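You operate a simulated robot arm through the tools that you are given. There is no shell and no other tool. Be economical: measure what you need, move in short steps, check, and stop when the job is done.

Carry out the task below with a simulated robot arm. There is one attempt and no reset: what you move stays moved.

JOB
Swap the yellow-banded ring for the blue-banded one, clamp it and fit the gauge named on the card.
Fine: the gauge goes in the clamped ring's hole; stand the old ring on the cork mat.

It is judged by the outcome, as a careful person would: the job done as asked, and still so three seconds after it is handed in. It fails if anything else is knocked over, pushed out of place, dropped, spilled or broken.

ROBOT AND FRAMES
A 7-joint arm with a two-finger parallel gripper, fixed in place. Base frame: the origin is at the foot of the arm, x ahead of it, y to its left, z up; the work surface is at about z = 800. Lengths are in mm, angles in degrees, forces in N, time in s.
With the tool pointing down near the work surface it reaches from about 240 to 680 mm from the base axis. Its first joint turns from -66.0 to 66.0 degrees. Payload 2.4 kg.
The TCP is the grasp point between the finger pads, 30 mm short of the fingertips. In the tool frame z runs along the fingers and y along their closing line. Largest opening 94 mm; finger width 28, thickness 10; the body of the gripper, 50 by 96 mm, starts 55 mm behind the TCP.
Orientation is that of the tool frame in the base frame, as [roll, pitch, yaw] about the fixed x, y, z axes, in that order (R = Rz(yaw) Ry(pitch) Rx(roll)). With the fingers straight down and closing along the base's y, the tool's x points along the base's -x, its y along +y and its z along -z.

CONTROLS
- The arm moves only by the tool jog_arm. Its arguments are lists of equal length, an entry for each row: "gripper": the opening in per cent of the stroke, from 0 (shut) to 100 (fully open); "linear": the shift along the base's x, y, z in mm, a list of three; "angular": the turn, a rotation vector about the base's x, y, z in degrees, a list of three. In form: {"gripper": [gripper, ...], "linear": [[tx, ty, tz], ...], "angular": [[wx, wy, wz], ...]}. A call has 1 to 12 rows; each row is the pose to reach, as a shift and turn from the pose commanded when the call began. Rows are played at 5 a second. More than 50 mm and 8.6 degrees between two rows, or a gripper value outside its range, and nothing of the call is played. A pose out of reach is approached as far as the arm can. The call stops where the force on the tool passes 40 N (or 10 N more than at its start, if that is more) or the arm is blocked; 0.2 s more then pass. Each finger travels about 153 mm/s and halts on what it meets, pressing with about 27 N; the grip force reading is that of the motor and also rises with nothing between the fingers. The clock runs only during rows and for 0.2 s after the last one: add rows that repeat a pose to give the fingers time. The reply holds the time, the measured pose of the TCP, the force on the tool along the base axes, the opening and the grip force, in the units named above and with some noise.
- Cameras (640 x 400 px; columns grow to the right, rows downward): "scene" is fixed at [33.9, 466.4, 1452.4]; the picture's right is [-0.81, -0.59, 0.00], its down [-0.30, 0.42, -0.86] and it looks along [0.50, -0.69, -0.51] (base axes); focal length 317 px, centre (320, 200). "wrist" rides on the gripper at [-37, 0, -58] in the tool frame; the picture's right is [0.00, -1.00, 0.00], its down [0.97, 0.00, -0.24] and it looks along [0.24, 0.00, 0.97] (tool axes); focal length 218 px, centre (320, 200).
- camera(camera): a new picture of that camera. The clock stands still meanwhile.
- pixel_to_xyz(camera, pixels): for up to 12 pixels [column, row] of the newest picture of that camera ("zoom" is the newest enlarged one), the place [x, y, z] in the base frame of the surface seen there, good to about 2 mm. The clock stands still meanwhile.
- enlarge(camera, box): a new picture of the part [left, top, right, bottom] of that camera's present view, enlarged. The clock stands still meanwhile.
- sign_off(): hands the job in; it is judged then, once.

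Go step by step. Measure first, check grasps and placings, and put right what went wrong. The budget is 80 turns and 46 pictures, counting those below and the enlarged ones. Unless the task says otherwise, let go and move clear before handing in, and close with one line.

The tools are called after "Call:" as a command line: name --argument value ..., lists and objects as JSON in quotes. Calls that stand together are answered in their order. jog_arm: Moves the arm, as the interface text tells. Its arguments: {"type":"object","properties":{"gripper":{"type":"array","items":{"type":"number"}},"linear":{"type":"array","items":{"type":"array","items":{"type":"number"}}},"angular":{"type":"array","items":{"type":"array","items":{"type":"number"}}}},"required":["gripper","linear","angular"]} The other tools are called the same way: camera (camera) takes a picture; pixel_to_xyz (camera, pixels) gives the place of the surface under pixels of a picture; enlarge (camera, box) takes an enlarged picture of a part of a camera's view; sign_off () hands the job in.

At the start:

```text
time_s: 0.0
position: [243.0, -261.6, 1142.1]
tcp_rot: [180.0, 0.0, 180.0]
wrist_force: [0.2, 0.3, -0.8]
width: 93.8
finger_force: 0.0
```

scene: 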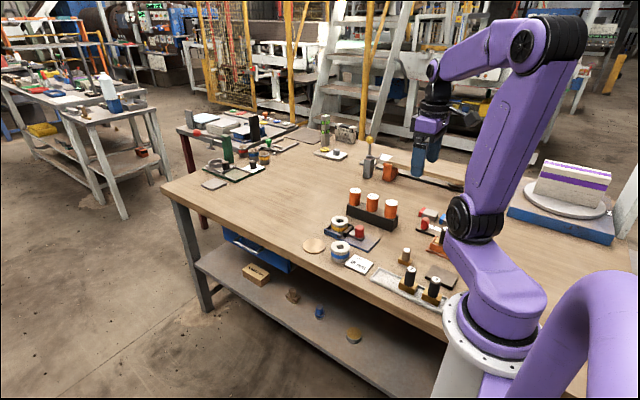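
wrist: 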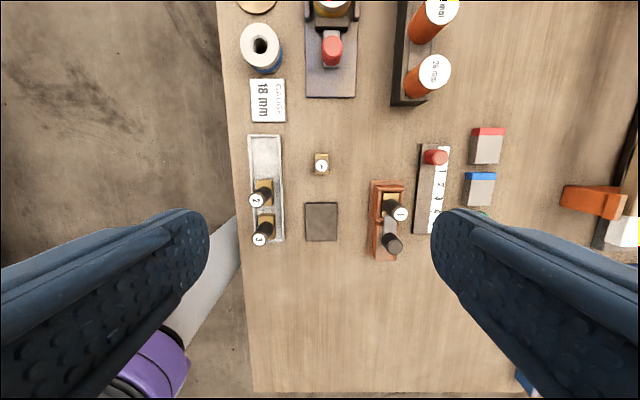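

The wrist picture shows a card "18 mm" near (268,100), orange gauges at (430,50), a blue-banded ring at (262,50) and a fixture at (330,20). I'll enlarge the scene to see the parts better.

Call:
enlarge --camera "scene" --box '[290, 170, 480, 310]'

Call:
enlarge --camera "wrist" --box '[220, 0, 520, 190]'

```text
2.86 times, centred on (385, 240) of scene
```

zoom: 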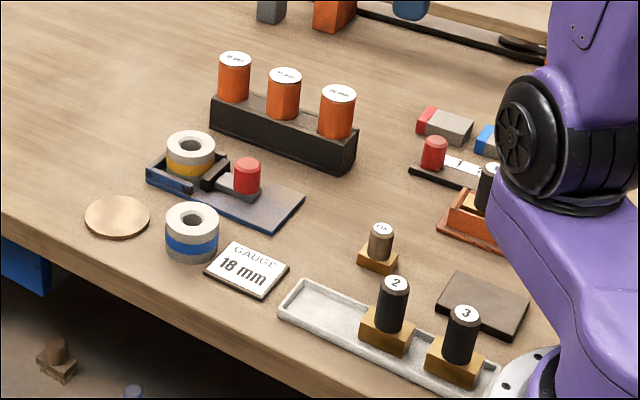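

```text
2.11 times, centred on (370, 95) of wrist
```

zoom: 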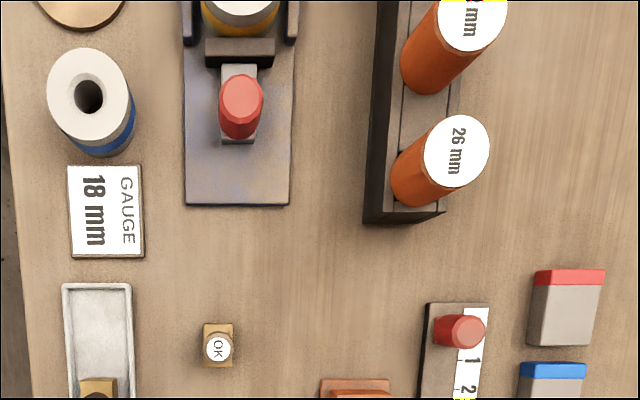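

The card says 18 mm. I'll measure the key points in the scene picture next, then move over the fixture for a view from above.

Call:
pixel_to_xyz --camera "scene" --pixels '[[341, 219], [340, 245], [314, 245], [363, 226], [355, 190], [373, 196], [390, 202], [375, 240], [345, 228], [360, 263]]'

Call:
jog_arm --gripper '[100, 100, 100, 100, 100, 100]' --linear '[[40, 10, 0], [80, 20, 0], [120, 30, 0], [160, 40, 0], [200, 50, 0], [200, 50, 0]]' --angular '[[0, 0, 0], [0, 0, 0], [0, 0, 0], [0, 0, 0], [0, 0, 0], [0, 0, 0]]'

Call:
camera --camera "wrist"

```text
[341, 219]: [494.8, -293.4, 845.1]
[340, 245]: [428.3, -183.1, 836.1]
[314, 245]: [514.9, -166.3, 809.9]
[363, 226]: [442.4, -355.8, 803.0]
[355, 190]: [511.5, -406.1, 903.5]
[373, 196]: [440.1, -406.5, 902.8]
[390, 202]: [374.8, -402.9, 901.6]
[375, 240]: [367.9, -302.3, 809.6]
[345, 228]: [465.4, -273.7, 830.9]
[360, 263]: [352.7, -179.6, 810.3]
```

```text
time_s: 1.4
position: [444.3, -212.4, 1142.2]
tcp_rot: [180.0, 0.0, 179.9]
wrist_force: [0.5, -0.2, -0.5]
width: 94.1
finger_force: 0.0
```

```text
41 pictures are left
```

wrist: 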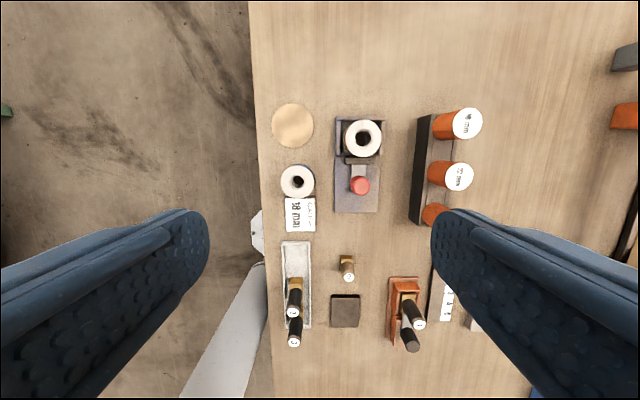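

Call:
enlarge --camera "wrist" --box '[260, 90, 500, 240]'

Call:
enlarge --camera "scene" --box '[320, 200, 400, 260]'

```text
2.67 times, centred on (380, 165) of wrist
```

zoom: 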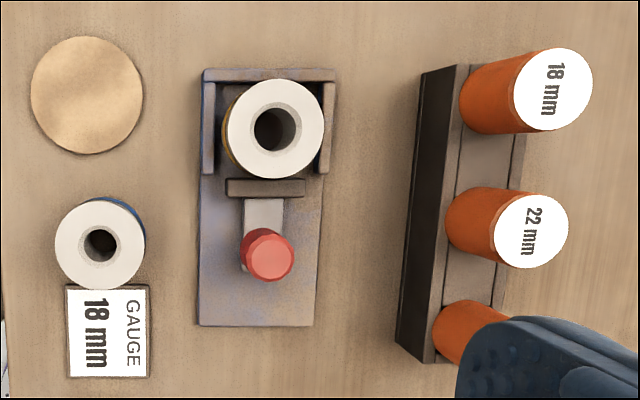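

```text
6.67 times, centred on (360, 230) of scene
```

zoom: 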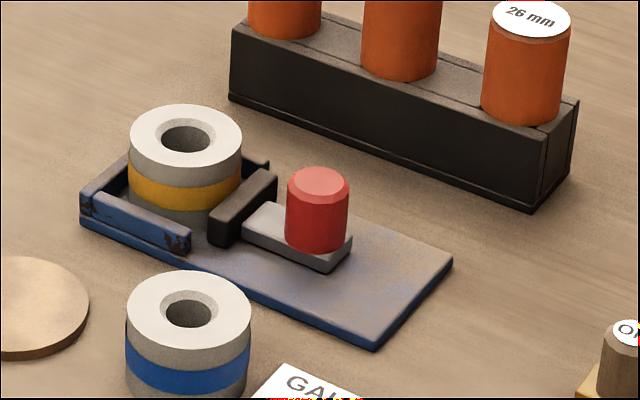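

The 18 mm gauge is the farthest one, at wrist pixel (467,124). Next I'll measure the rings, knob, cork and gauges from this wrist view.

Call:
pixel_to_xyz --camera "wrist" --pixels '[[347, 138], [379, 138], [363, 123], [363, 153.5], [285, 181], [311, 181], [297.5, 168], [297.5, 195], [361, 187], [292.6, 125.6], [467.4, 123.7], [360, 160]]'

Call:
pixel_to_xyz --camera "zoom" --pixels '[[100, 185], [180, 240], [110, 222], [375, 340], [450, 262], [320, 258], [235, 205], [270, 175], [265, 160], [150, 240], [318, 180], [300, 80]]'

```text
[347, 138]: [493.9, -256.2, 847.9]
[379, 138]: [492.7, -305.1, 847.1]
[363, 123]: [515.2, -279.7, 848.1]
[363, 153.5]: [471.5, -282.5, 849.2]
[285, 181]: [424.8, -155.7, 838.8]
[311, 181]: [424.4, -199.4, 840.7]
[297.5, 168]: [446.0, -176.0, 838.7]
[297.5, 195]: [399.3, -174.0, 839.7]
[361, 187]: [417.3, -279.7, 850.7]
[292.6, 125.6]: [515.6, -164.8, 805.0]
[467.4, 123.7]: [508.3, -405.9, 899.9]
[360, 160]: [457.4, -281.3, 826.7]
```

```text
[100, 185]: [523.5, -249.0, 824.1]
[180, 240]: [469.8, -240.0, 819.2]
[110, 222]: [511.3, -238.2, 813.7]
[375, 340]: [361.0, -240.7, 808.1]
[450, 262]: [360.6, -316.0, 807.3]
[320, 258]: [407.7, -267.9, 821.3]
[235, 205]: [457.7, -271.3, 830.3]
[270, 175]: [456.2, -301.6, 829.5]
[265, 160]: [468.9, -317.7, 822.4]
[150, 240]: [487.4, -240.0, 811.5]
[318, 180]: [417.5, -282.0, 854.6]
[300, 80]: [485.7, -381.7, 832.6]
```

The clamp's axis runs along x at y≈-280, with the knob at (417,-280), top z≈852. I'll move above the knob, descend to just over its bar and grip it.

Call:
jog_arm --gripper '[100, 70, 60, 60, 60, 60, 60, 60, 60]' --linear '[[-13, -34, 0], [-26, -68.4, -20], [-26, -68.4, -65], [-26, -68.4, -110], [-26, -68.4, -155], [-26, -68.4, -200], [-26, -68.4, -230], [-26, -68.4, -230], [-26, -68.4, -230]]' --angular '[[0, 0, 0], [0, 0, 0], [0, 0, 0], [0, 0, 0], [0, 0, 0], [0, 0, 0], [0, 0, 0], [0, 0, 0], [0, 0, 0]]'

Call:
camera --camera "wrist"

```text
time_s: 3.4
position: [417.0, -278.7, 912.5]
tcp_rot: [-179.9, 0.1, -180.0]
wrist_force: [-0.2, 0.2, 1.1]
width: 56.5
finger_force: 0.0
```

```text
38 pictures are left
```

wrist: 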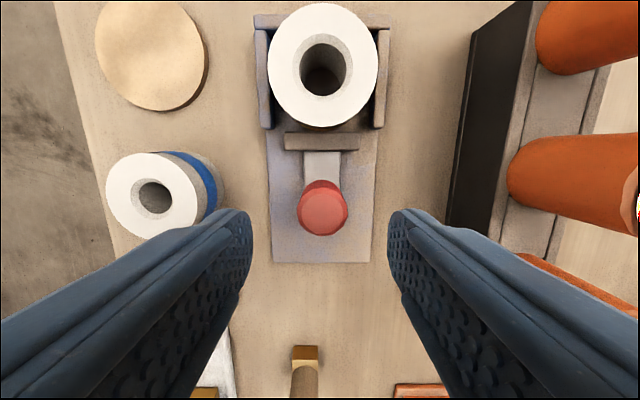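

The knob at (323,208) is centred between the fingers. I'll go down to z≈857 and close on it.

Call:
jog_arm --gripper '[60, 60, 60, 0, 0, 0]' --linear '[[0, 0, -25], [0, 0, -54], [0, 0, -54], [0, 0, -54], [0, 0, -54], [0, 0, -54]]' --angular '[[0, 0, 0], [0, 0, 0], [0, 0, 0], [0, 0, 0], [0, 0, 0], [0, 0, 0]]'

```text
time_s: 4.8
position: [418.3, -281.2, 860.2]
tcp_rot: [180.0, -0.1, 179.8]
wrist_force: [1.8, -6.5, -7.0]
width: 29.3
finger_force: 45.0
```

The knob is gripped (width 29). I'll pull it back along -x, slowly.

Call:
jog_arm --gripper '[0, 0, 0, 0, 0, 0]' --linear '[[-5, 0, 0], [-10, 0, 0], [-15, 0, 0], [-20, 0, 0], [-25, 0, 0], [-25, 0, 0]]' --angular '[[0, 0, 0], [0, 0, 0], [0, 0, 0], [0, 0, 0], [0, 0, 0], [0, 0, 0]]'

Call:
camera --camera "wrist"

```text
time_s: 6.2
position: [393.5, -279.5, 858.3]
tcp_rot: [179.9, 0.0, -179.8]
wrist_force: [0.6, 2.9, -10.2]
width: 29.1
finger_force: 45.0
```

```text
37 pictures are left
```

wrist: 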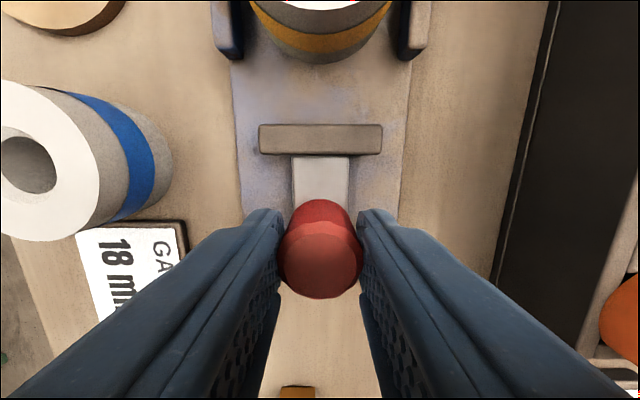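

The jaw slid clear of the ring. I'll release, rise, and move above the yellow ring.

Call:
jog_arm --gripper '[60, 60, 70, 85, 85, 85, 85, 85]' --linear '[[0, 0, 0], [0, 0, 0], [0, 0, 30], [0, 0, 62], [40, 0, 62], [80, -1, 62], [101, -1, 62], [101, -1, 62]]' --angular '[[0, 0, 0], [0, 0, 0], [0, 0, 0], [0, 0, 0], [0, 0, 0], [0, 0, 0], [0, 0, 0], [0, 0, 0]]'

Call:
camera --camera "wrist"

Call:
enlarge --camera "scene" --box '[310, 180, 410, 260]'

```text
time_s: 8.0
position: [493.9, -280.7, 924.0]
tcp_rot: [180.0, 0.0, -180.0]
wrist_force: [-0.4, 0.8, 0.1]
width: 79.9
finger_force: 0.1
```

```text
36 pictures are left
```

wrist: 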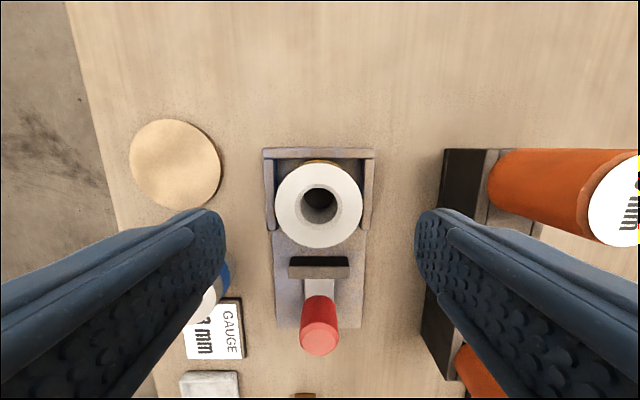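

```text
5.00 times, centred on (360, 220) of scene
```

zoom: 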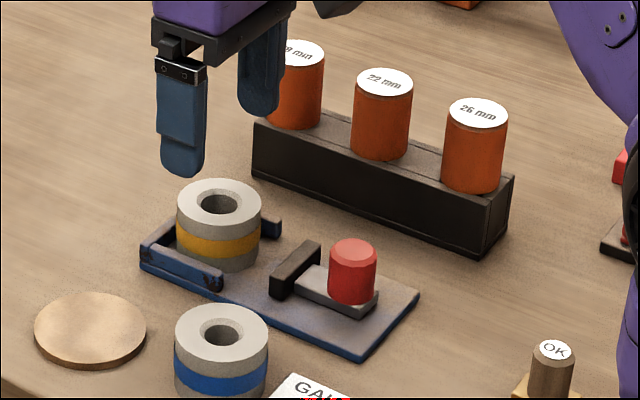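

Still free, and the ring at (318,205) is centred. I'll lower to z≈857 so the tips stay above the side walls, then close.

Call:
jog_arm --gripper '[85, 85, 85, 30, 30, 30, 30]' --linear '[[0, 0, -30], [0, 0, -63], [0, 0, -63], [0, 0, -63], [0, 0, -63], [0, 0, -63], [0, 0, -63]]' --angular '[[0, 0, 0], [0, 0, 0], [0, 0, 0], [0, 0, 0], [0, 0, 0], [0, 0, 0], [0, 0, 0]]'

Call:
enlarge --camera "scene" --box '[310, 180, 410, 260]'

```text
time_s: 9.6
position: [493.1, -281.7, 858.5]
tcp_rot: [180.0, 0.0, 179.9]
wrist_force: [-0.1, -0.3, -0.6]
width: 57.4
finger_force: 26.6
```

```text
5.00 times, centred on (360, 220) of scene
```

zoom: 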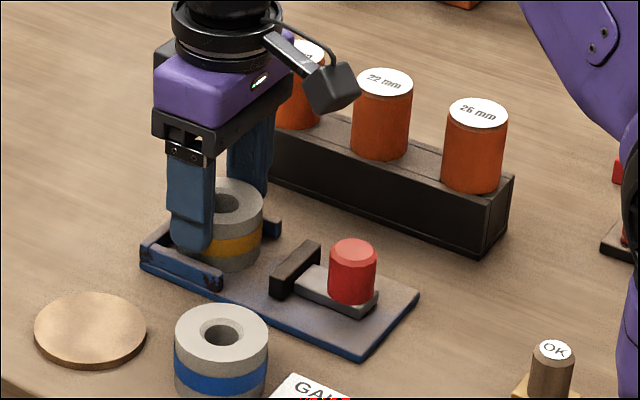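

Holding at 57 mm width. I'll lift straight up 60 mm and carry it over the cork.

Call:
jog_arm --gripper '[30, 30, 30, 30, 30, 30, 30, 30]' --linear '[[0, 0, 20], [0, 0, 40], [0, 0, 70], [5, 35, 70], [12, 75, 70], [18, 110, 70], [22, 116, 70], [22, 116, 70]]' --angular '[[0, 0, 0], [0, 0, 0], [0, 0, 0], [0, 0, 0], [0, 0, 0], [0, 0, 0], [0, 0, 0], [0, 0, 0]]'

Call:
camera --camera "wrist"

Call:
enlarge --camera "scene" --box '[280, 190, 380, 270]'

```text
time_s: 11.4
position: [515.6, -164.3, 927.2]
tcp_rot: [180.0, 0.0, 180.0]
wrist_force: [-0.1, -0.1, -1.6]
width: 57.6
finger_force: 27.1
```

```text
33 pictures are left
```

wrist: 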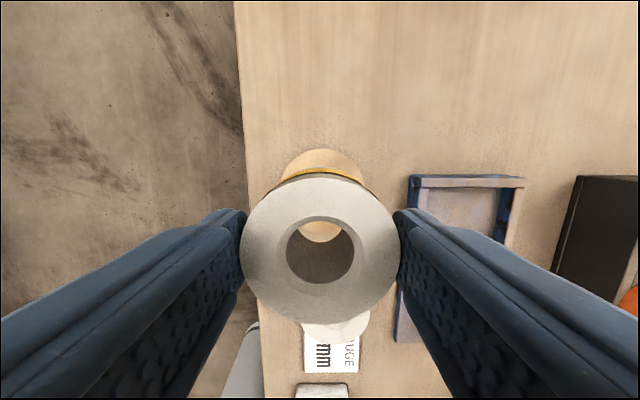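

```text
5.00 times, centred on (330, 230) of scene
```

zoom: 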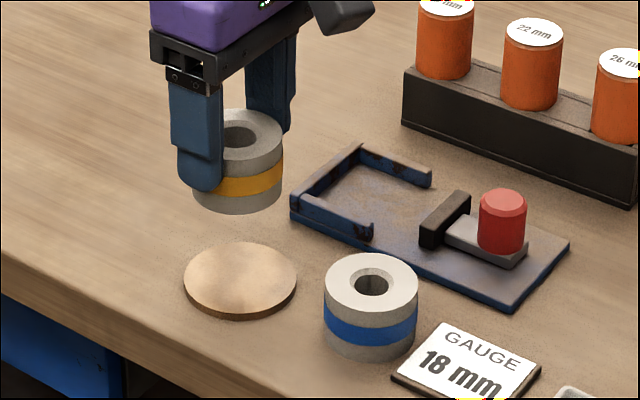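

The ring is held level over the cork. I'll measure the cork's edge and the empty fixture before setting it down.

Call:
pixel_to_xyz --camera "zoom" --pixels '[[188, 279], [292, 275], [242, 245], [236, 309], [240, 277], [322, 178], [345, 160], [420, 180], [360, 232], [445, 215], [455, 232], [380, 195]]'

```text
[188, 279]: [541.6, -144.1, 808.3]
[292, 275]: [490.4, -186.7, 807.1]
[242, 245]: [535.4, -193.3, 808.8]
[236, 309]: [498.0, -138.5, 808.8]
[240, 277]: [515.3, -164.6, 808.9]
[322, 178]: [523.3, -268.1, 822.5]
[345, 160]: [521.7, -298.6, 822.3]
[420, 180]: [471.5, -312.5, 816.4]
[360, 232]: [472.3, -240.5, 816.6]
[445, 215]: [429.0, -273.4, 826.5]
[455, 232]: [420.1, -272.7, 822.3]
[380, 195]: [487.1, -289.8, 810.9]
```

The cork's centre is (516,-165), right under the tool. I'll lower onto it in small last steps.

Call:
jog_arm --gripper '[30, 30, 30, 30, 30, 30]' --linear '[[1, 0, -30], [1, 0, -55], [1, 0, -66], [1, 0, -68], [1, 0, -70], [1, 0, -70]]' --angular '[[0, 0, 0], [0, 0, 0], [0, 0, 0], [0, 0, 0], [0, 0, 0], [0, 0, 0]]'

Call:
enlarge --camera "scene" --box '[300, 210, 360, 258]'

```text
time_s: 12.8
position: [517.0, -165.6, 857.6]
tcp_rot: [-180.0, 0.0, -180.0]
wrist_force: [0.0, 0.0, 1.3]
width: 57.6
finger_force: 26.4
```

```text
8.33 times, centred on (330, 234) of scene
```

zoom: 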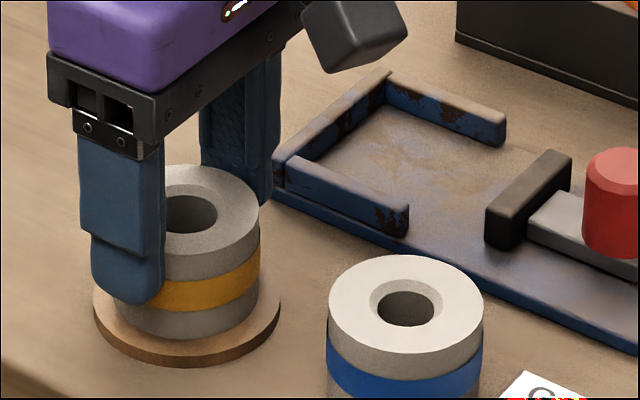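

Almost touching. I'll creep down a few more millimetres until contact shows in the force.

Call:
jog_arm --gripper '[30, 30, 30, 30]' --linear '[[0, 0, -0.7], [0, 0, -1.4], [0, 0, -2], [0, 0, -2]]' --angular '[[0, 0, 0], [0, 0, 0], [0, 0, 0], [0, 0, 0]]'

```text
time_s: 13.8
position: [516.7, -166.4, 856.4]
tcp_rot: [180.0, 0.1, 179.9]
wrist_force: [-4.2, -1.1, 20.4]
width: 57.6
finger_force: 26.5
```

Contact with the cork at about 20 N. I'll let go, rise clear, and move over the blue ring at about (423,-177).

Call:
jog_arm --gripper '[40, 60, 85, 85, 85, 85, 85, 85, 85]' --linear '[[0, 0, 0.5], [0, 0, 0.5], [0, 0, 0.5], [0, 0, 30], [0, 0, 60], [-40, -5, 60], [-80, -10, 60], [-93, -12, 60], [-93, -12, 60]]' --angular '[[0, 0, 0], [0, 0, 0], [0, 0, 0], [0, 0, 0], [0, 0, 0], [0, 0, 0], [0, 0, 0], [0, 0, 0], [0, 0, 0]]'

Call:
camera --camera "wrist"

Call:
enlarge --camera "scene" --box '[290, 190, 390, 270]'

```text
time_s: 15.8
position: [422.8, -177.9, 915.3]
tcp_rot: [-180.0, -0.1, 179.9]
wrist_force: [0.5, -0.2, -1.1]
width: 79.9
finger_force: 0.1
```

```text
30 pictures are left
```

wrist: 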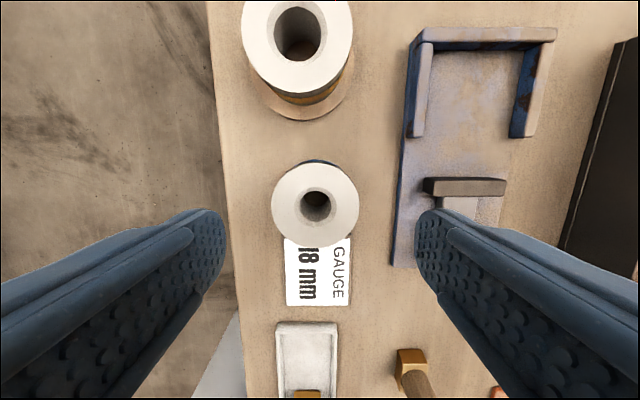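

```text
5.00 times, centred on (340, 230) of scene
```

zoom: 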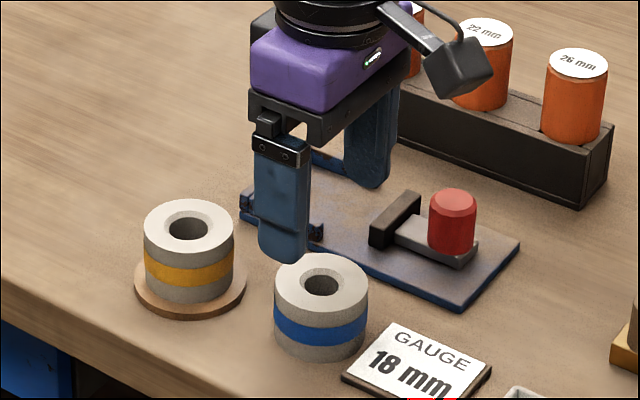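

The yellow ring stands on the cork. The blue ring at (315,205) sits slightly left of the fingers' middle, so I'll measure its rim and the fixture walls.

Call:
pixel_to_xyz --camera "wrist" --pixels '[[277, 204], [353, 204], [315, 166], [315, 242], [420, 80], [432, 80], [530, 80], [518, 80], [480, 42], [470, 185], [480, 90], [470, 177]]'

```text
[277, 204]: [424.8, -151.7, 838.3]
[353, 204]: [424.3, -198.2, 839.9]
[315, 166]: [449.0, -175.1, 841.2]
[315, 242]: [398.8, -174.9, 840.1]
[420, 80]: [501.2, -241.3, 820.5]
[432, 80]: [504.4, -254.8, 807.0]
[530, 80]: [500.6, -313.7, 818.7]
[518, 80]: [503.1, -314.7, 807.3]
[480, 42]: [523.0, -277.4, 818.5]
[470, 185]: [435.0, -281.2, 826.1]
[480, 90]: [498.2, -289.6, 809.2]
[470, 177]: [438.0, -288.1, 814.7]
```

I'll shift to (424,-175), go down to z≈848 and grip the blue ring.

Call:
jog_arm --gripper '[85, 85, 85, 85, 30, 30, 30]' --linear '[[1, 2, -20], [1, 2, -50], [1, 2, -67], [1, 2, -67], [1, 2, -67], [1, 2, -67], [1, 2, -67]]' --angular '[[0, 0, 0], [0, 0, 0], [0, 0, 0], [0, 0, 0], [0, 0, 0], [0, 0, 0], [0, 0, 0]]'

```text
time_s: 17.4
position: [425.1, -178.4, 848.5]
tcp_rot: [-179.9, 0.0, 179.9]
wrist_force: [0.0, -0.3, -0.7]
width: 57.1
finger_force: 26.7
```

Gripped at 57 mm. I'll lift 70 mm and carry it over the fixture.

Call:
jog_arm --gripper '[30, 30, 30, 30, 30, 30, 30, 30, 30]' --linear '[[0, 0, 20], [0, 0, 50], [0, 0, 75], [15, -30, 75], [35, -60, 75], [55, -90, 75], [65, -105, 75], [65, -105, 75], [65, -105, 75]]' --angular '[[0, 0, 0], [0, 0, 0], [0, 0, 0], [0, 0, 0], [0, 0, 0], [0, 0, 0], [0, 0, 0], [0, 0, 0], [0, 0, 0]]'

Call:
camera --camera "wrist"

Call:
enlarge --camera "scene" --box '[310, 180, 410, 260]'

```text
time_s: 19.4
position: [493.1, -281.8, 920.9]
tcp_rot: [180.0, 0.0, 180.0]
wrist_force: [-0.2, 0.3, -1.0]
width: 57.2
finger_force: 26.7
```

```text
28 pictures are left
```

wrist: 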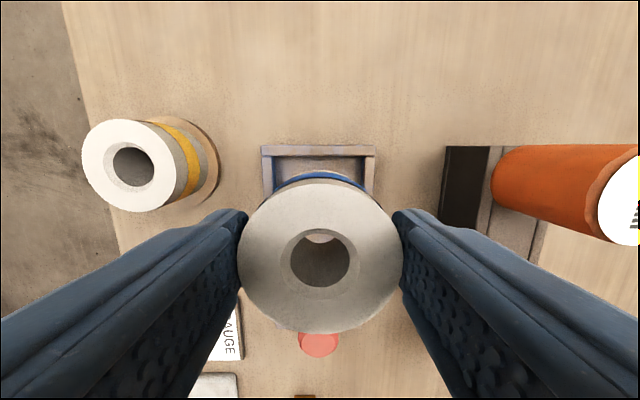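

```text
5.00 times, centred on (360, 220) of scene
```

zoom: 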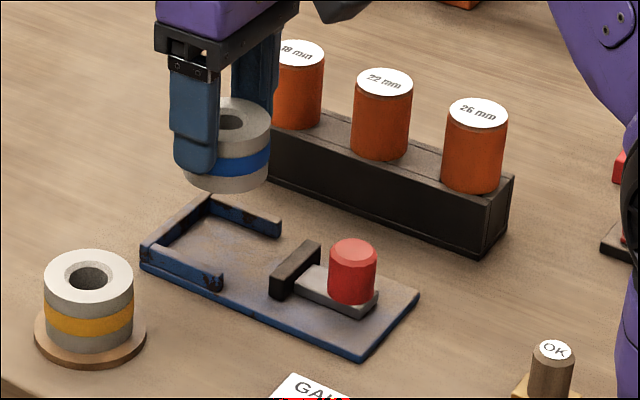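

The ring is centred on the fixture (wall columns 263 and 375, fingers' middle 320). I'll lower it in with a slow last stretch.

Call:
jog_arm --gripper '[30, 30, 30, 30, 30, 30, 30]' --linear '[[0, 0, -25], [0, 0, -48], [0, 0, -55], [0, 0, -60], [0, 0, -63], [0, 0, -65.5], [0, 0, -65.5]]' --angular '[[0, 0, 0], [0, 0, 0], [0, 0, 0], [0, 0, 0], [0, 0, 0], [0, 0, 0], [0, 0, 0]]'

Call:
enlarge --camera "scene" --box '[325, 195, 385, 243]'

```text
time_s: 21.0
position: [490.6, -283.9, 856.9]
tcp_rot: [180.0, 0.0, 180.0]
wrist_force: [-0.3, -0.5, -0.9]
width: 57.4
finger_force: 26.7
```

```text
8.33 times, centred on (355, 219) of scene
```

zoom: 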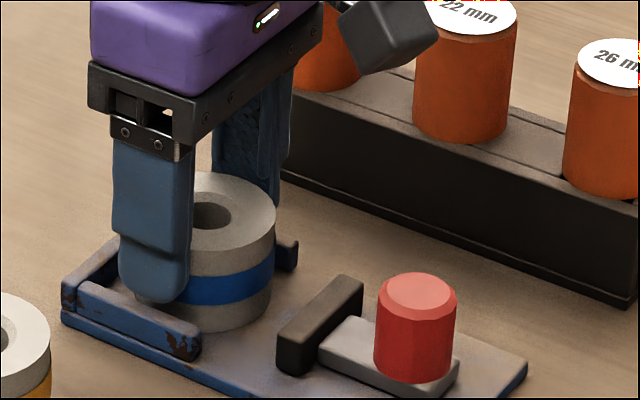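

It is inside the walls with no contact yet. I'll creep further down.

Call:
jog_arm --gripper '[30, 30, 30, 30, 30]' --linear '[[0, 0, -0.7], [0, 0, -1.4], [0, 0, -2.1], [0, 0, -2.6], [0, 0, -2.6]]' --angular '[[0, 0, 0], [0, 0, 0], [0, 0, 0], [0, 0, 0], [0, 0, 0]]'

```text
time_s: 22.2
position: [490.4, -281.4, 855.4]
tcp_rot: [180.0, 0.0, 180.0]
wrist_force: [-1.1, 4.4, 8.8]
width: 57.3
finger_force: 26.2
```

Contact with the fixture floor (about 9 N). I'll release, rise, and move over the knob at x≈393.

Call:
jog_arm --gripper '[45, 70, 80, 80, 80, 60, 60, 60, 60]' --linear '[[0, 0, 1], [0, 0, 1.5], [0, 0, 2], [0, 0, 30], [0, 0, 62], [-40, 0, 62], [-80, 0, 62], [-97, 0, 62], [-97, 0, 62]]' --angular '[[0, 0, 0], [0, 0, 0], [0, 0, 0], [0, 0, 0], [0, 0, 0], [0, 0, 0], [0, 0, 0], [0, 0, 0], [0, 0, 0]]'

Call:
camera --camera "wrist"

```text
time_s: 24.2
position: [391.4, -282.1, 916.4]
tcp_rot: [179.9, -0.1, -180.0]
wrist_force: [-0.3, -0.4, 0.9]
width: 56.5
finger_force: 0.0
```

```text
25 pictures are left
```

wrist: 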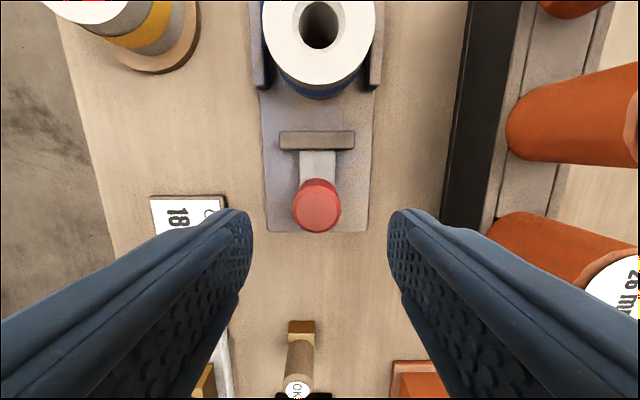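

The knob at (317,205) is between the fingers. I'll go down and grip it.

Call:
jog_arm --gripper '[60, 60, 60, 0, 0, 0]' --linear '[[1, 1, -28], [1, 1, -58], [1, 1, -58], [1, 1, -58], [1, 1, -58], [1, 1, -58]]' --angular '[[0, 0, 0], [0, 0, 0], [0, 0, 0], [0, 0, 0], [0, 0, 0], [0, 0, 0]]'

```text
time_s: 25.6
position: [391.9, -279.9, 860.3]
tcp_rot: [-180.0, 0.0, 179.9]
wrist_force: [0.4, -10.5, -10.7]
width: 29.1
finger_force: 45.2
```

Gripped. I'll push the jaw forward, slowing near the clamped position (x≈417).

Call:
jog_arm --gripper '[0, 0, 0, 0, 0, 0, 0, 0, 0, 0]' --linear '[[5, 0, 0], [10, 0, 0], [15, 0, 0], [19, 0, 0], [21, 0, 0], [23, 0, 0], [24.5, 0, 0], [26, 0, 0], [27, 0, 0], [27, 0, 0]]' --angular '[[0, 0, 0], [0, 0, 0], [0, 0, 0], [0, 0, 0], [0, 0, 0], [0, 0, 0], [0, 0, 0], [0, 0, 0], [0, 0, 0], [0, 0, 0]]'

Call:
camera --camera "wrist"

Call:
enlarge --camera "scene" --box '[325, 195, 385, 243]'

```text
time_s: 27.8
position: [418.1, -280.6, 860.9]
tcp_rot: [179.8, -0.1, 180.0]
wrist_force: [-27.9, -3.1, 20.9]
width: 29.4
finger_force: 44.7
```

```text
24 pictures are left
```

wrist: 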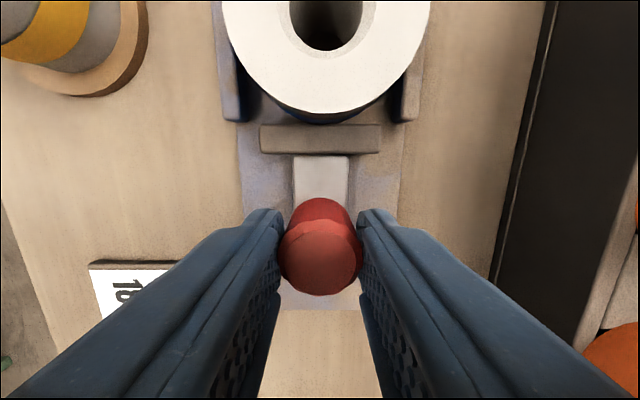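

```text
8.33 times, centred on (355, 219) of scene
```

zoom: 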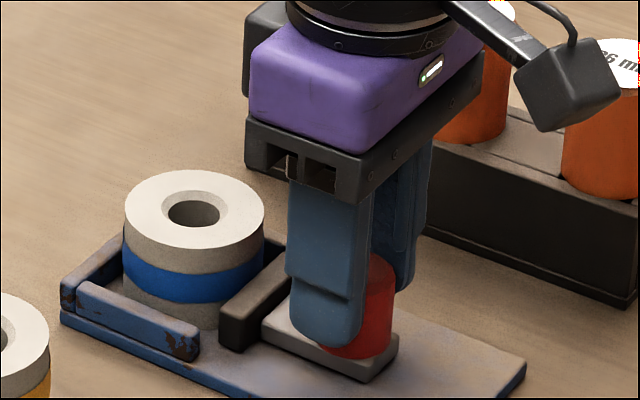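

The jaw meets the ring and presses (28 N in x). I'll release the knob, rise, and go above the 18 mm gauge.

Call:
jog_arm --gripper '[40, 60, 60, 70, 85, 85, 85, 85, 85, 85, 85]' --linear '[[0, 0, 0], [0, 0, 0], [0, 0, 40], [0, 0, 85], [0, 0, 130], [30, -40, 130], [50, -80, 130], [75, -110, 130], [88, -126, 130], [88, -126, 130], [88, -126, 130]]' --angular '[[0, 0, 0], [0, 0, 0], [0, 0, 0], [0, 0, 0], [0, 0, 0], [0, 0, 0], [0, 0, 0], [0, 0, 0], [0, 0, 0], [0, 0, 0], [0, 0, 0]]'

Call:
camera --camera "wrist"

Call:
enlarge --camera "scene" --box '[310, 165, 410, 245]'

```text
time_s: 30.2
position: [507.2, -405.1, 991.0]
tcp_rot: [-179.9, 0.0, -180.0]
wrist_force: [-0.1, 0.0, 1.3]
width: 79.9
finger_force: 0.1
```

```text
22 pictures are left
```

wrist: 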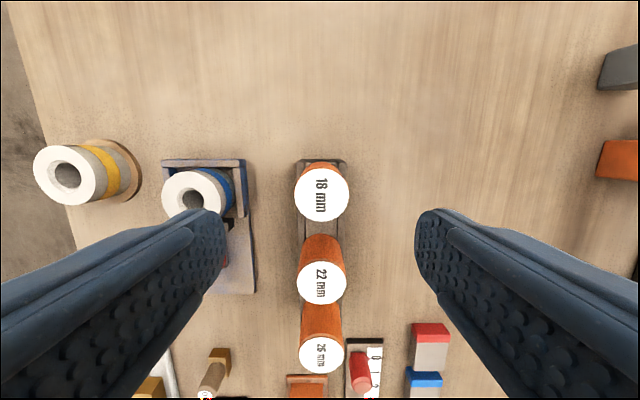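

```text
5.00 times, centred on (360, 205) of scene
```

zoom: 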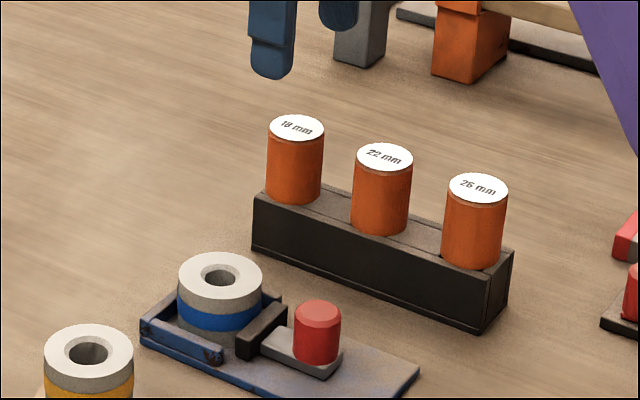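

Call:
pixel_to_xyz --camera "wrist" --pixels '[[298, 193], [346, 193], [322, 169], [322, 217], [322, 193]]'

Call:
pixel_to_xyz --camera "zoom" --pixels '[[181, 277], [261, 277], [221, 257], [221, 301], [297, 127], [290, 200], [335, 200], [270, 127], [322, 127]]'

```text
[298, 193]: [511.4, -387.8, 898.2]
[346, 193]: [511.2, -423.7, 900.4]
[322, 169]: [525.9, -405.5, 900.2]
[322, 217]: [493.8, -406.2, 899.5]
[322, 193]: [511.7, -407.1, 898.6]
```

```text
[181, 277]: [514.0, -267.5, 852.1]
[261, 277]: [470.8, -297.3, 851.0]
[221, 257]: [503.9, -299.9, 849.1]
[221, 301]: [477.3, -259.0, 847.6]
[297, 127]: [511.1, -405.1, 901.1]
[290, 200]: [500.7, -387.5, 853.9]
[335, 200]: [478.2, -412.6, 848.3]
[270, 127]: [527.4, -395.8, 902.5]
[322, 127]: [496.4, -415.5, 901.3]
```

The 18 mm gauge's centre is (510.5,-406), handle from z≈848 to 900. I'll descend to z≈884 and grip it.

Call:
jog_arm --gripper '[85, 85, 85, 85, 0, 0, 0]' --linear '[[2.5, -1, -40], [2.5, -1, -80], [2.5, -1, -105], [2.5, -1, -105], [2.5, -1, -105], [2.5, -1, -105], [2.5, -1, -105]]' --angular '[[0, 0, 0], [0, 0, 0], [0, 0, 0], [0, 0, 0], [0, 0, 0], [0, 0, 0], [0, 0, 0]]'

Call:
enlarge --camera "scene" --box '[310, 165, 410, 245]'

```text
time_s: 31.8
position: [511.7, -406.5, 885.9]
tcp_rot: [180.0, 0.0, 180.0]
wrist_force: [0.7, 0.1, -0.7]
width: 39.2
finger_force: 27.1
```

```text
5.00 times, centred on (360, 205) of scene
```

zoom: 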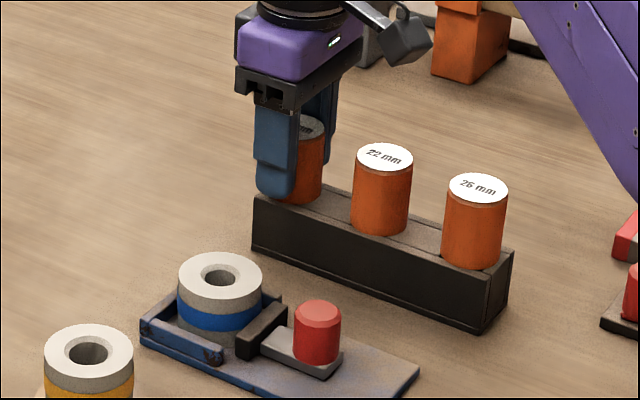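

The gauge is gripped (39 mm). I'll lift it straight out and look at its pin.

Call:
jog_arm --gripper '[0, 0, 0, 0, 0, 0]' --linear '[[0, 0, 15], [0, 0, 30], [0, 0, 50], [0, 0, 75], [0, 0, 90], [0, 0, 90]]' --angular '[[0, 0, 0], [0, 0, 0], [0, 0, 0], [0, 0, 0], [0, 0, 0], [0, 0, 0]]'

Call:
enlarge --camera "scene" --box '[310, 145, 410, 225]'

```text
time_s: 33.2
position: [508.9, -409.7, 976.7]
tcp_rot: [180.0, 0.1, -179.9]
wrist_force: [0.4, 0.1, -0.8]
width: 39.6
finger_force: 27.3
```

```text
5.00 times, centred on (360, 185) of scene
```

zoom: 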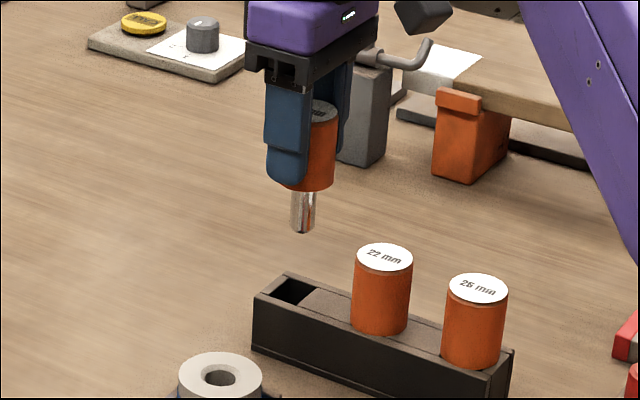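

The pin is about 26 mm long. I'll measure it, then move toward the ring, stopping short at x≈430 so the wrist camera sees the ring hole past the gauge.

Call:
pixel_to_xyz --camera "zoom" --pixels '[[302, 196], [302, 228], [312, 185], [322, 182]]'

Call:
jog_arm --gripper '[0, 0, 0, 0, 0, 0, 0, 0]' --linear '[[0, 40, 15], [0, 80, 15], [0, 125, 15], [-30, 125, 15], [-60, 125, 15], [-80, 125, 15], [-80, 125, 15], [-80, 125, 15]]' --angular '[[0, 0, 0], [0, 0, 0], [0, 0, 0], [0, 0, 0], [0, 0, 0], [0, 0, 0], [0, 0, 0], [0, 0, 0]]'

Call:
camera --camera "wrist"

```text
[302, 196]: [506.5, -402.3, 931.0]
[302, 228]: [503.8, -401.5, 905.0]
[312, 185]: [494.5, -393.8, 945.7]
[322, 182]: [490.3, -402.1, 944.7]
```

```text
time_s: 35.0
position: [433.9, -282.9, 990.2]
tcp_rot: [-180.0, 0.0, 180.0]
wrist_force: [0.7, -0.2, -1.7]
width: 39.0
finger_force: 27.0
```

```text
18 pictures are left
```

wrist: 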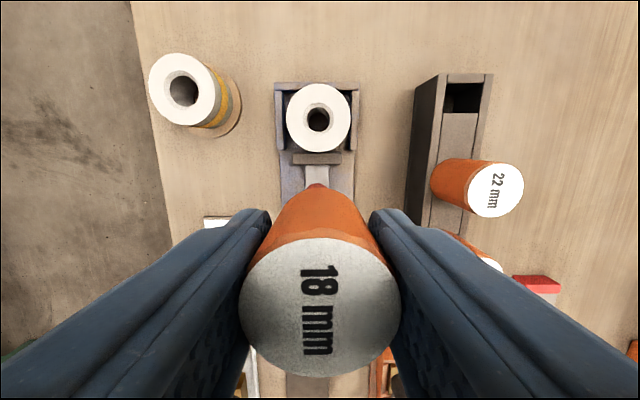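

The ring is visible with its hole at (318,118). I'll enlarge it and measure.

Call:
enlarge --camera "wrist" --box '[270, 80, 370, 160]'

```text
5.00 times, centred on (320, 120) of wrist
```

zoom: 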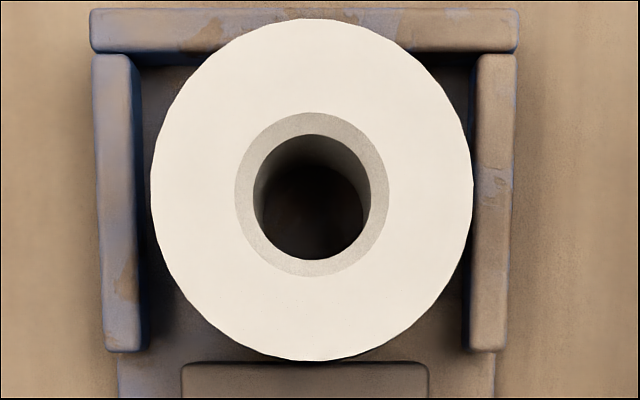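

Call:
pixel_to_xyz --camera "zoom" --pixels '[[160, 190], [464, 190], [312, 27], [312, 352], [200, 80], [424, 80], [200, 300], [424, 300], [225, 194], [400, 194], [312, 100], [312, 290]]'

```text
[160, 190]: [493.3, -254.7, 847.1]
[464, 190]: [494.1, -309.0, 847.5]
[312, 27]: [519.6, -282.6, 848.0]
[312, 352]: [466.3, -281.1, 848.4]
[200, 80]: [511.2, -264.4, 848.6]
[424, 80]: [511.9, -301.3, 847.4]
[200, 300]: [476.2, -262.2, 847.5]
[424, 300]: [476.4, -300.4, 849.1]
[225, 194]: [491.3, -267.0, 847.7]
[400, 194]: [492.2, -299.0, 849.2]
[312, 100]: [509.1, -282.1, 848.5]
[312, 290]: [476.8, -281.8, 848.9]
```

Averaging the rim points, the hole centre is about (493.2,-282), top z≈848. I'll move the gauge above it and bring the pin tip close over the hole.

Call:
jog_arm --gripper '[0, 0, 0, 0, 0, 0, 0]' --linear '[[30, 0, 0], [62, 0, 0], [62, 0, 0], [62, 0, -30], [62, 0, -58], [62, 0, -58], [62, 0, -58]]' --angular '[[0, 0, 0], [0, 0, 0], [0, 0, 0], [0, 0, 0], [0, 0, 0], [0, 0, 0], [0, 0, 0]]'

Call:
enlarge --camera "scene" --box '[320, 185, 380, 233]'

```text
time_s: 36.6
position: [494.2, -281.2, 931.8]
tcp_rot: [-180.0, 0.0, -179.9]
wrist_force: [0.8, -0.1, -0.3]
width: 39.1
finger_force: 26.7
```

```text
8.33 times, centred on (350, 209) of scene
```

zoom: 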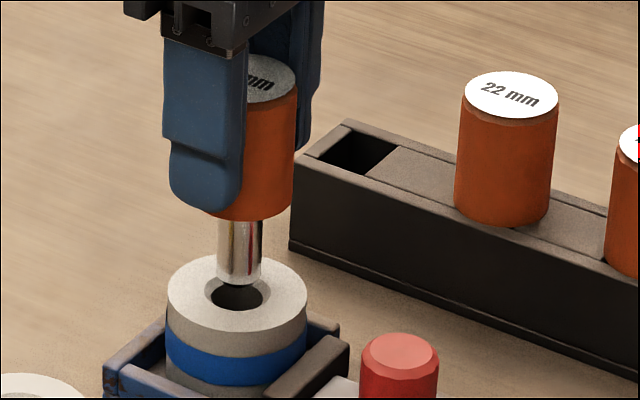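

The pin (239,280) lines up over the hole (237,295). I'll lower in small steps and watch the force.

Call:
jog_arm --gripper '[0, 0, 0, 0, 0, 0]' --linear '[[0, 0, -4], [0, 0, -7], [0, 0, -10], [0, 0, -13], [0, 0, -16], [0, 0, -16]]' --angular '[[0, 0, 0], [0, 0, 0], [0, 0, 0], [0, 0, 0], [0, 0, 0], [0, 0, 0]]'

Call:
enlarge --camera "scene" --box '[320, 185, 380, 233]'

```text
time_s: 38.0
position: [492.7, -281.7, 916.9]
tcp_rot: [180.0, 0.2, 180.0]
wrist_force: [2.4, -1.2, -0.2]
width: 39.2
finger_force: 27.2
```

```text
8.33 times, centred on (350, 209) of scene
```

zoom: 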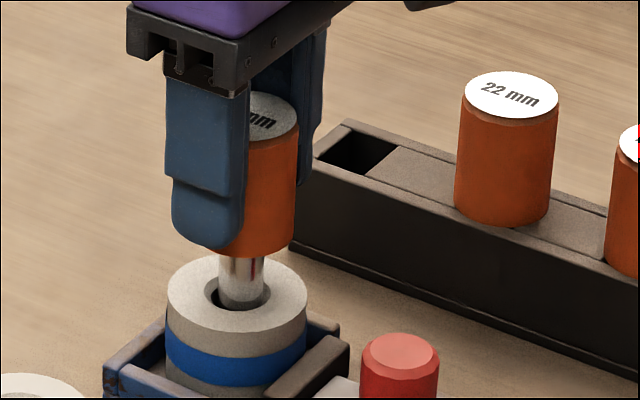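

The pin is in the hole's mouth with a slight +x push (2.4 N). I'll nudge +1 mm in x and continue down.

Call:
jog_arm --gripper '[0, 0, 0, 0, 0, 0, 0]' --linear '[[1, 0, 0], [1, 0, -4], [1, 0, -8], [1, 0, -12], [1, 0, -16], [1, 0, -20], [1, 0, -20]]' --angular '[[0, 0, 0], [0, 0, 0], [0, 0, 0], [0, 0, 0], [0, 0, 0], [0, 0, 0], [0, 0, 0]]'

Call:
enlarge --camera "scene" --box '[320, 185, 380, 233]'

```text
time_s: 39.6
position: [493.3, -280.8, 895.5]
tcp_rot: [-180.0, 0.1, -180.0]
wrist_force: [-0.2, -0.9, -1.6]
width: 39.2
finger_force: 26.4
```

```text
8.33 times, centred on (350, 209) of scene
```

zoom: 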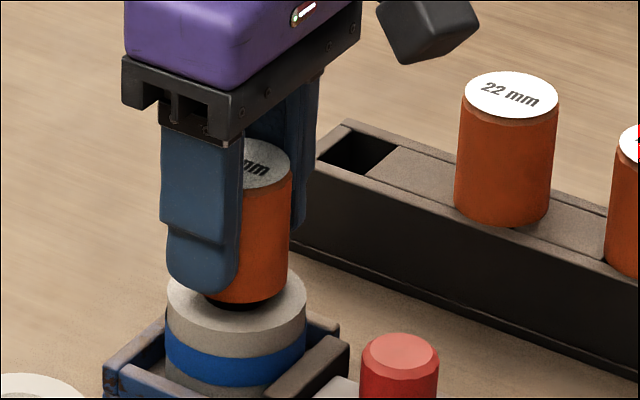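

The pin slides in freely, with about 10 mm to go. I'll creep down until the handle seats on the ring.

Call:
jog_arm --gripper '[0, 0, 0, 0, 0, 0, 0]' --linear '[[0, 0, -4], [0, 0, -7], [0, 0, -8.5], [0, 0, -10], [0, 0, -11], [0, 0, -11.5], [0, 0, -11.5]]' --angular '[[0, 0, 0], [0, 0, 0], [0, 0, 0], [0, 0, 0], [0, 0, 0], [0, 0, 0], [0, 0, 0]]'

Call:
enlarge --camera "scene" --box '[320, 185, 380, 233]'

```text
time_s: 41.2
position: [495.0, -282.4, 884.8]
tcp_rot: [-180.0, 0.1, 180.0]
wrist_force: [-4.7, 3.4, 20.0]
width: 39.2
finger_force: 27.3
```

```text
8.33 times, centred on (350, 209) of scene
```

zoom: 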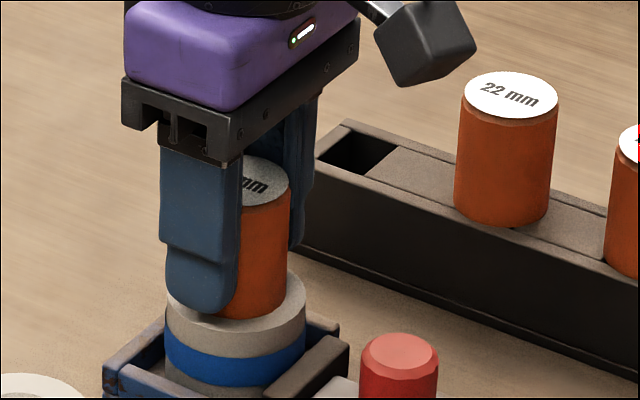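

The handle is seated on the ring (20 N upward). I'll release, rise clear, and check the result.

Call:
jog_arm --gripper '[20, 60, 85, 85, 85, 85, 85, 85]' --linear '[[0, 0, 0.5], [0, 0, 0.5], [0, 0, 0.5], [0, 0, 35], [0, 0, 80], [0, 0, 120], [-40, 0, 140], [-40, 0, 140]]' --angular '[[0, 0, 0], [0, 0, 0], [0, 0, 0], [0, 0, 0], [0, 0, 0], [0, 0, 0], [0, 0, 0], [0, 0, 0]]'

Call:
enlarge --camera "scene" --box '[300, 180, 400, 260]'

Call:
camera --camera "wrist"

```text
time_s: 43.0
position: [458.7, -279.9, 1020.1]
tcp_rot: [180.0, -0.1, -180.0]
wrist_force: [-1.3, -0.1, 0.1]
width: 80.2
finger_force: 0.1
```

```text
5.00 times, centred on (350, 220) of scene
```

zoom: 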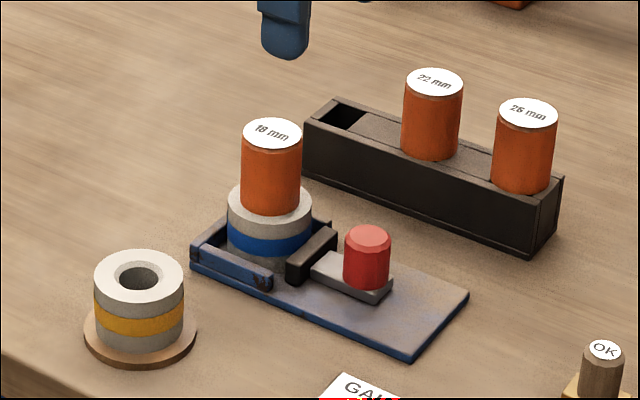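

```text
11 pictures are left
```

wrist: 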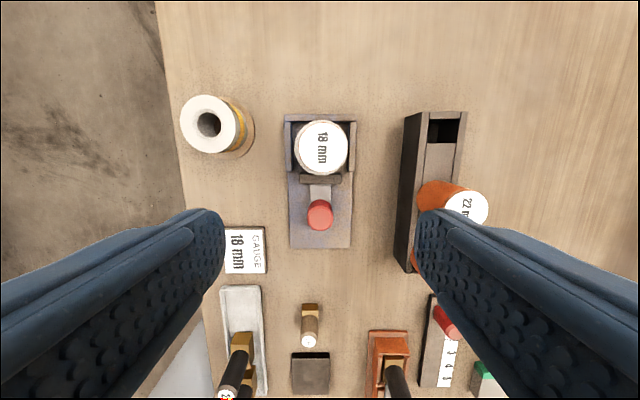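

Everything stands as wanted. One close look to confirm the jaw still touches the ring.

Call:
enlarge --camera "scene" --box '[335, 215, 383, 250]'

Call:
enlarge --camera "wrist" --box '[280, 105, 360, 255]'

```text
11.43 times, centred on (359, 232) of scene
```

zoom: 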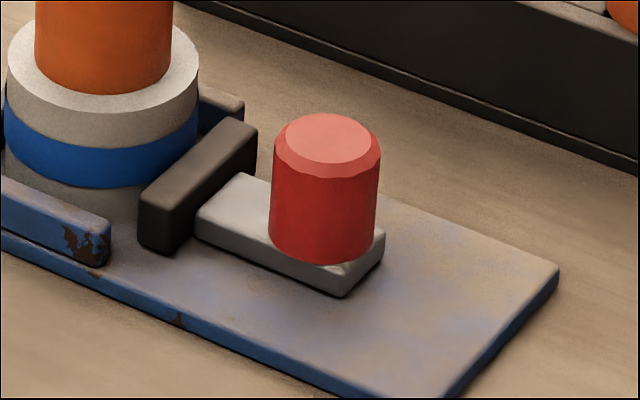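

```text
2.67 times, centred on (320, 180) of wrist
```

zoom: 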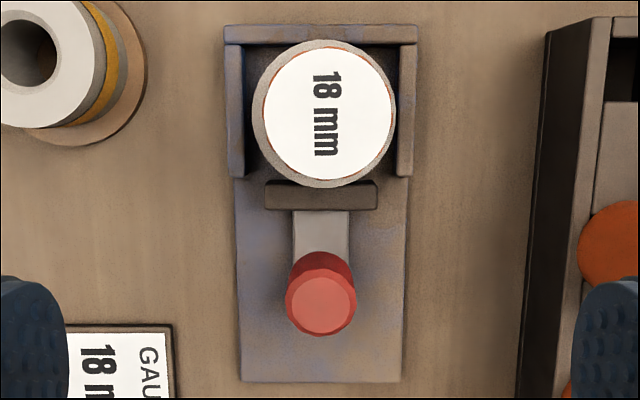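

The jaw looks tight against the ring. I'll measure the jaw and knob against their original clamped places.

Call:
pixel_to_xyz --camera "zoom" --pixels '[[320, 306], [320, 190], [320, 200], [290, 190], [350, 190]]'

Call:
enlarge --camera "scene" --box '[320, 200, 400, 260]'

```text
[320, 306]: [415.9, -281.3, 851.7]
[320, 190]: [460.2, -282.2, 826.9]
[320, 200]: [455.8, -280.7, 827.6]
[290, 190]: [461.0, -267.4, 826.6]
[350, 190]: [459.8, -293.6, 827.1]
```

```text
6.67 times, centred on (360, 230) of scene
```

zoom: 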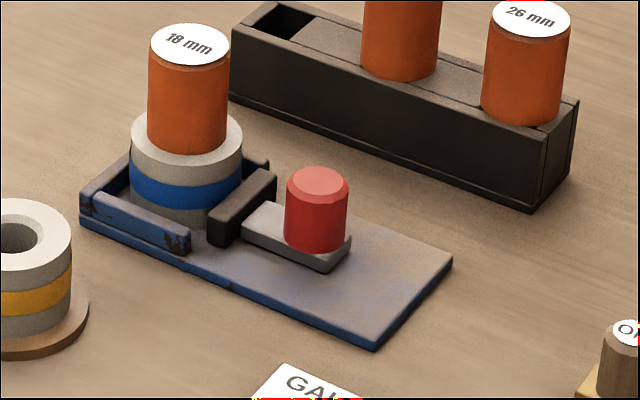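

The jaw and knob sit at the same pixels as in the starting clamped picture (knob (318,180), jaw (240,205)), and the fixture has not shifted. Handing in.

Call:
sign_off

```text
The job is handed in.
```

The blue-banded ring is clamped in the fixture with the 18 mm gauge seated in its hole, the yellow-banded ring stands on the cork mat, and nothing else was disturbed.
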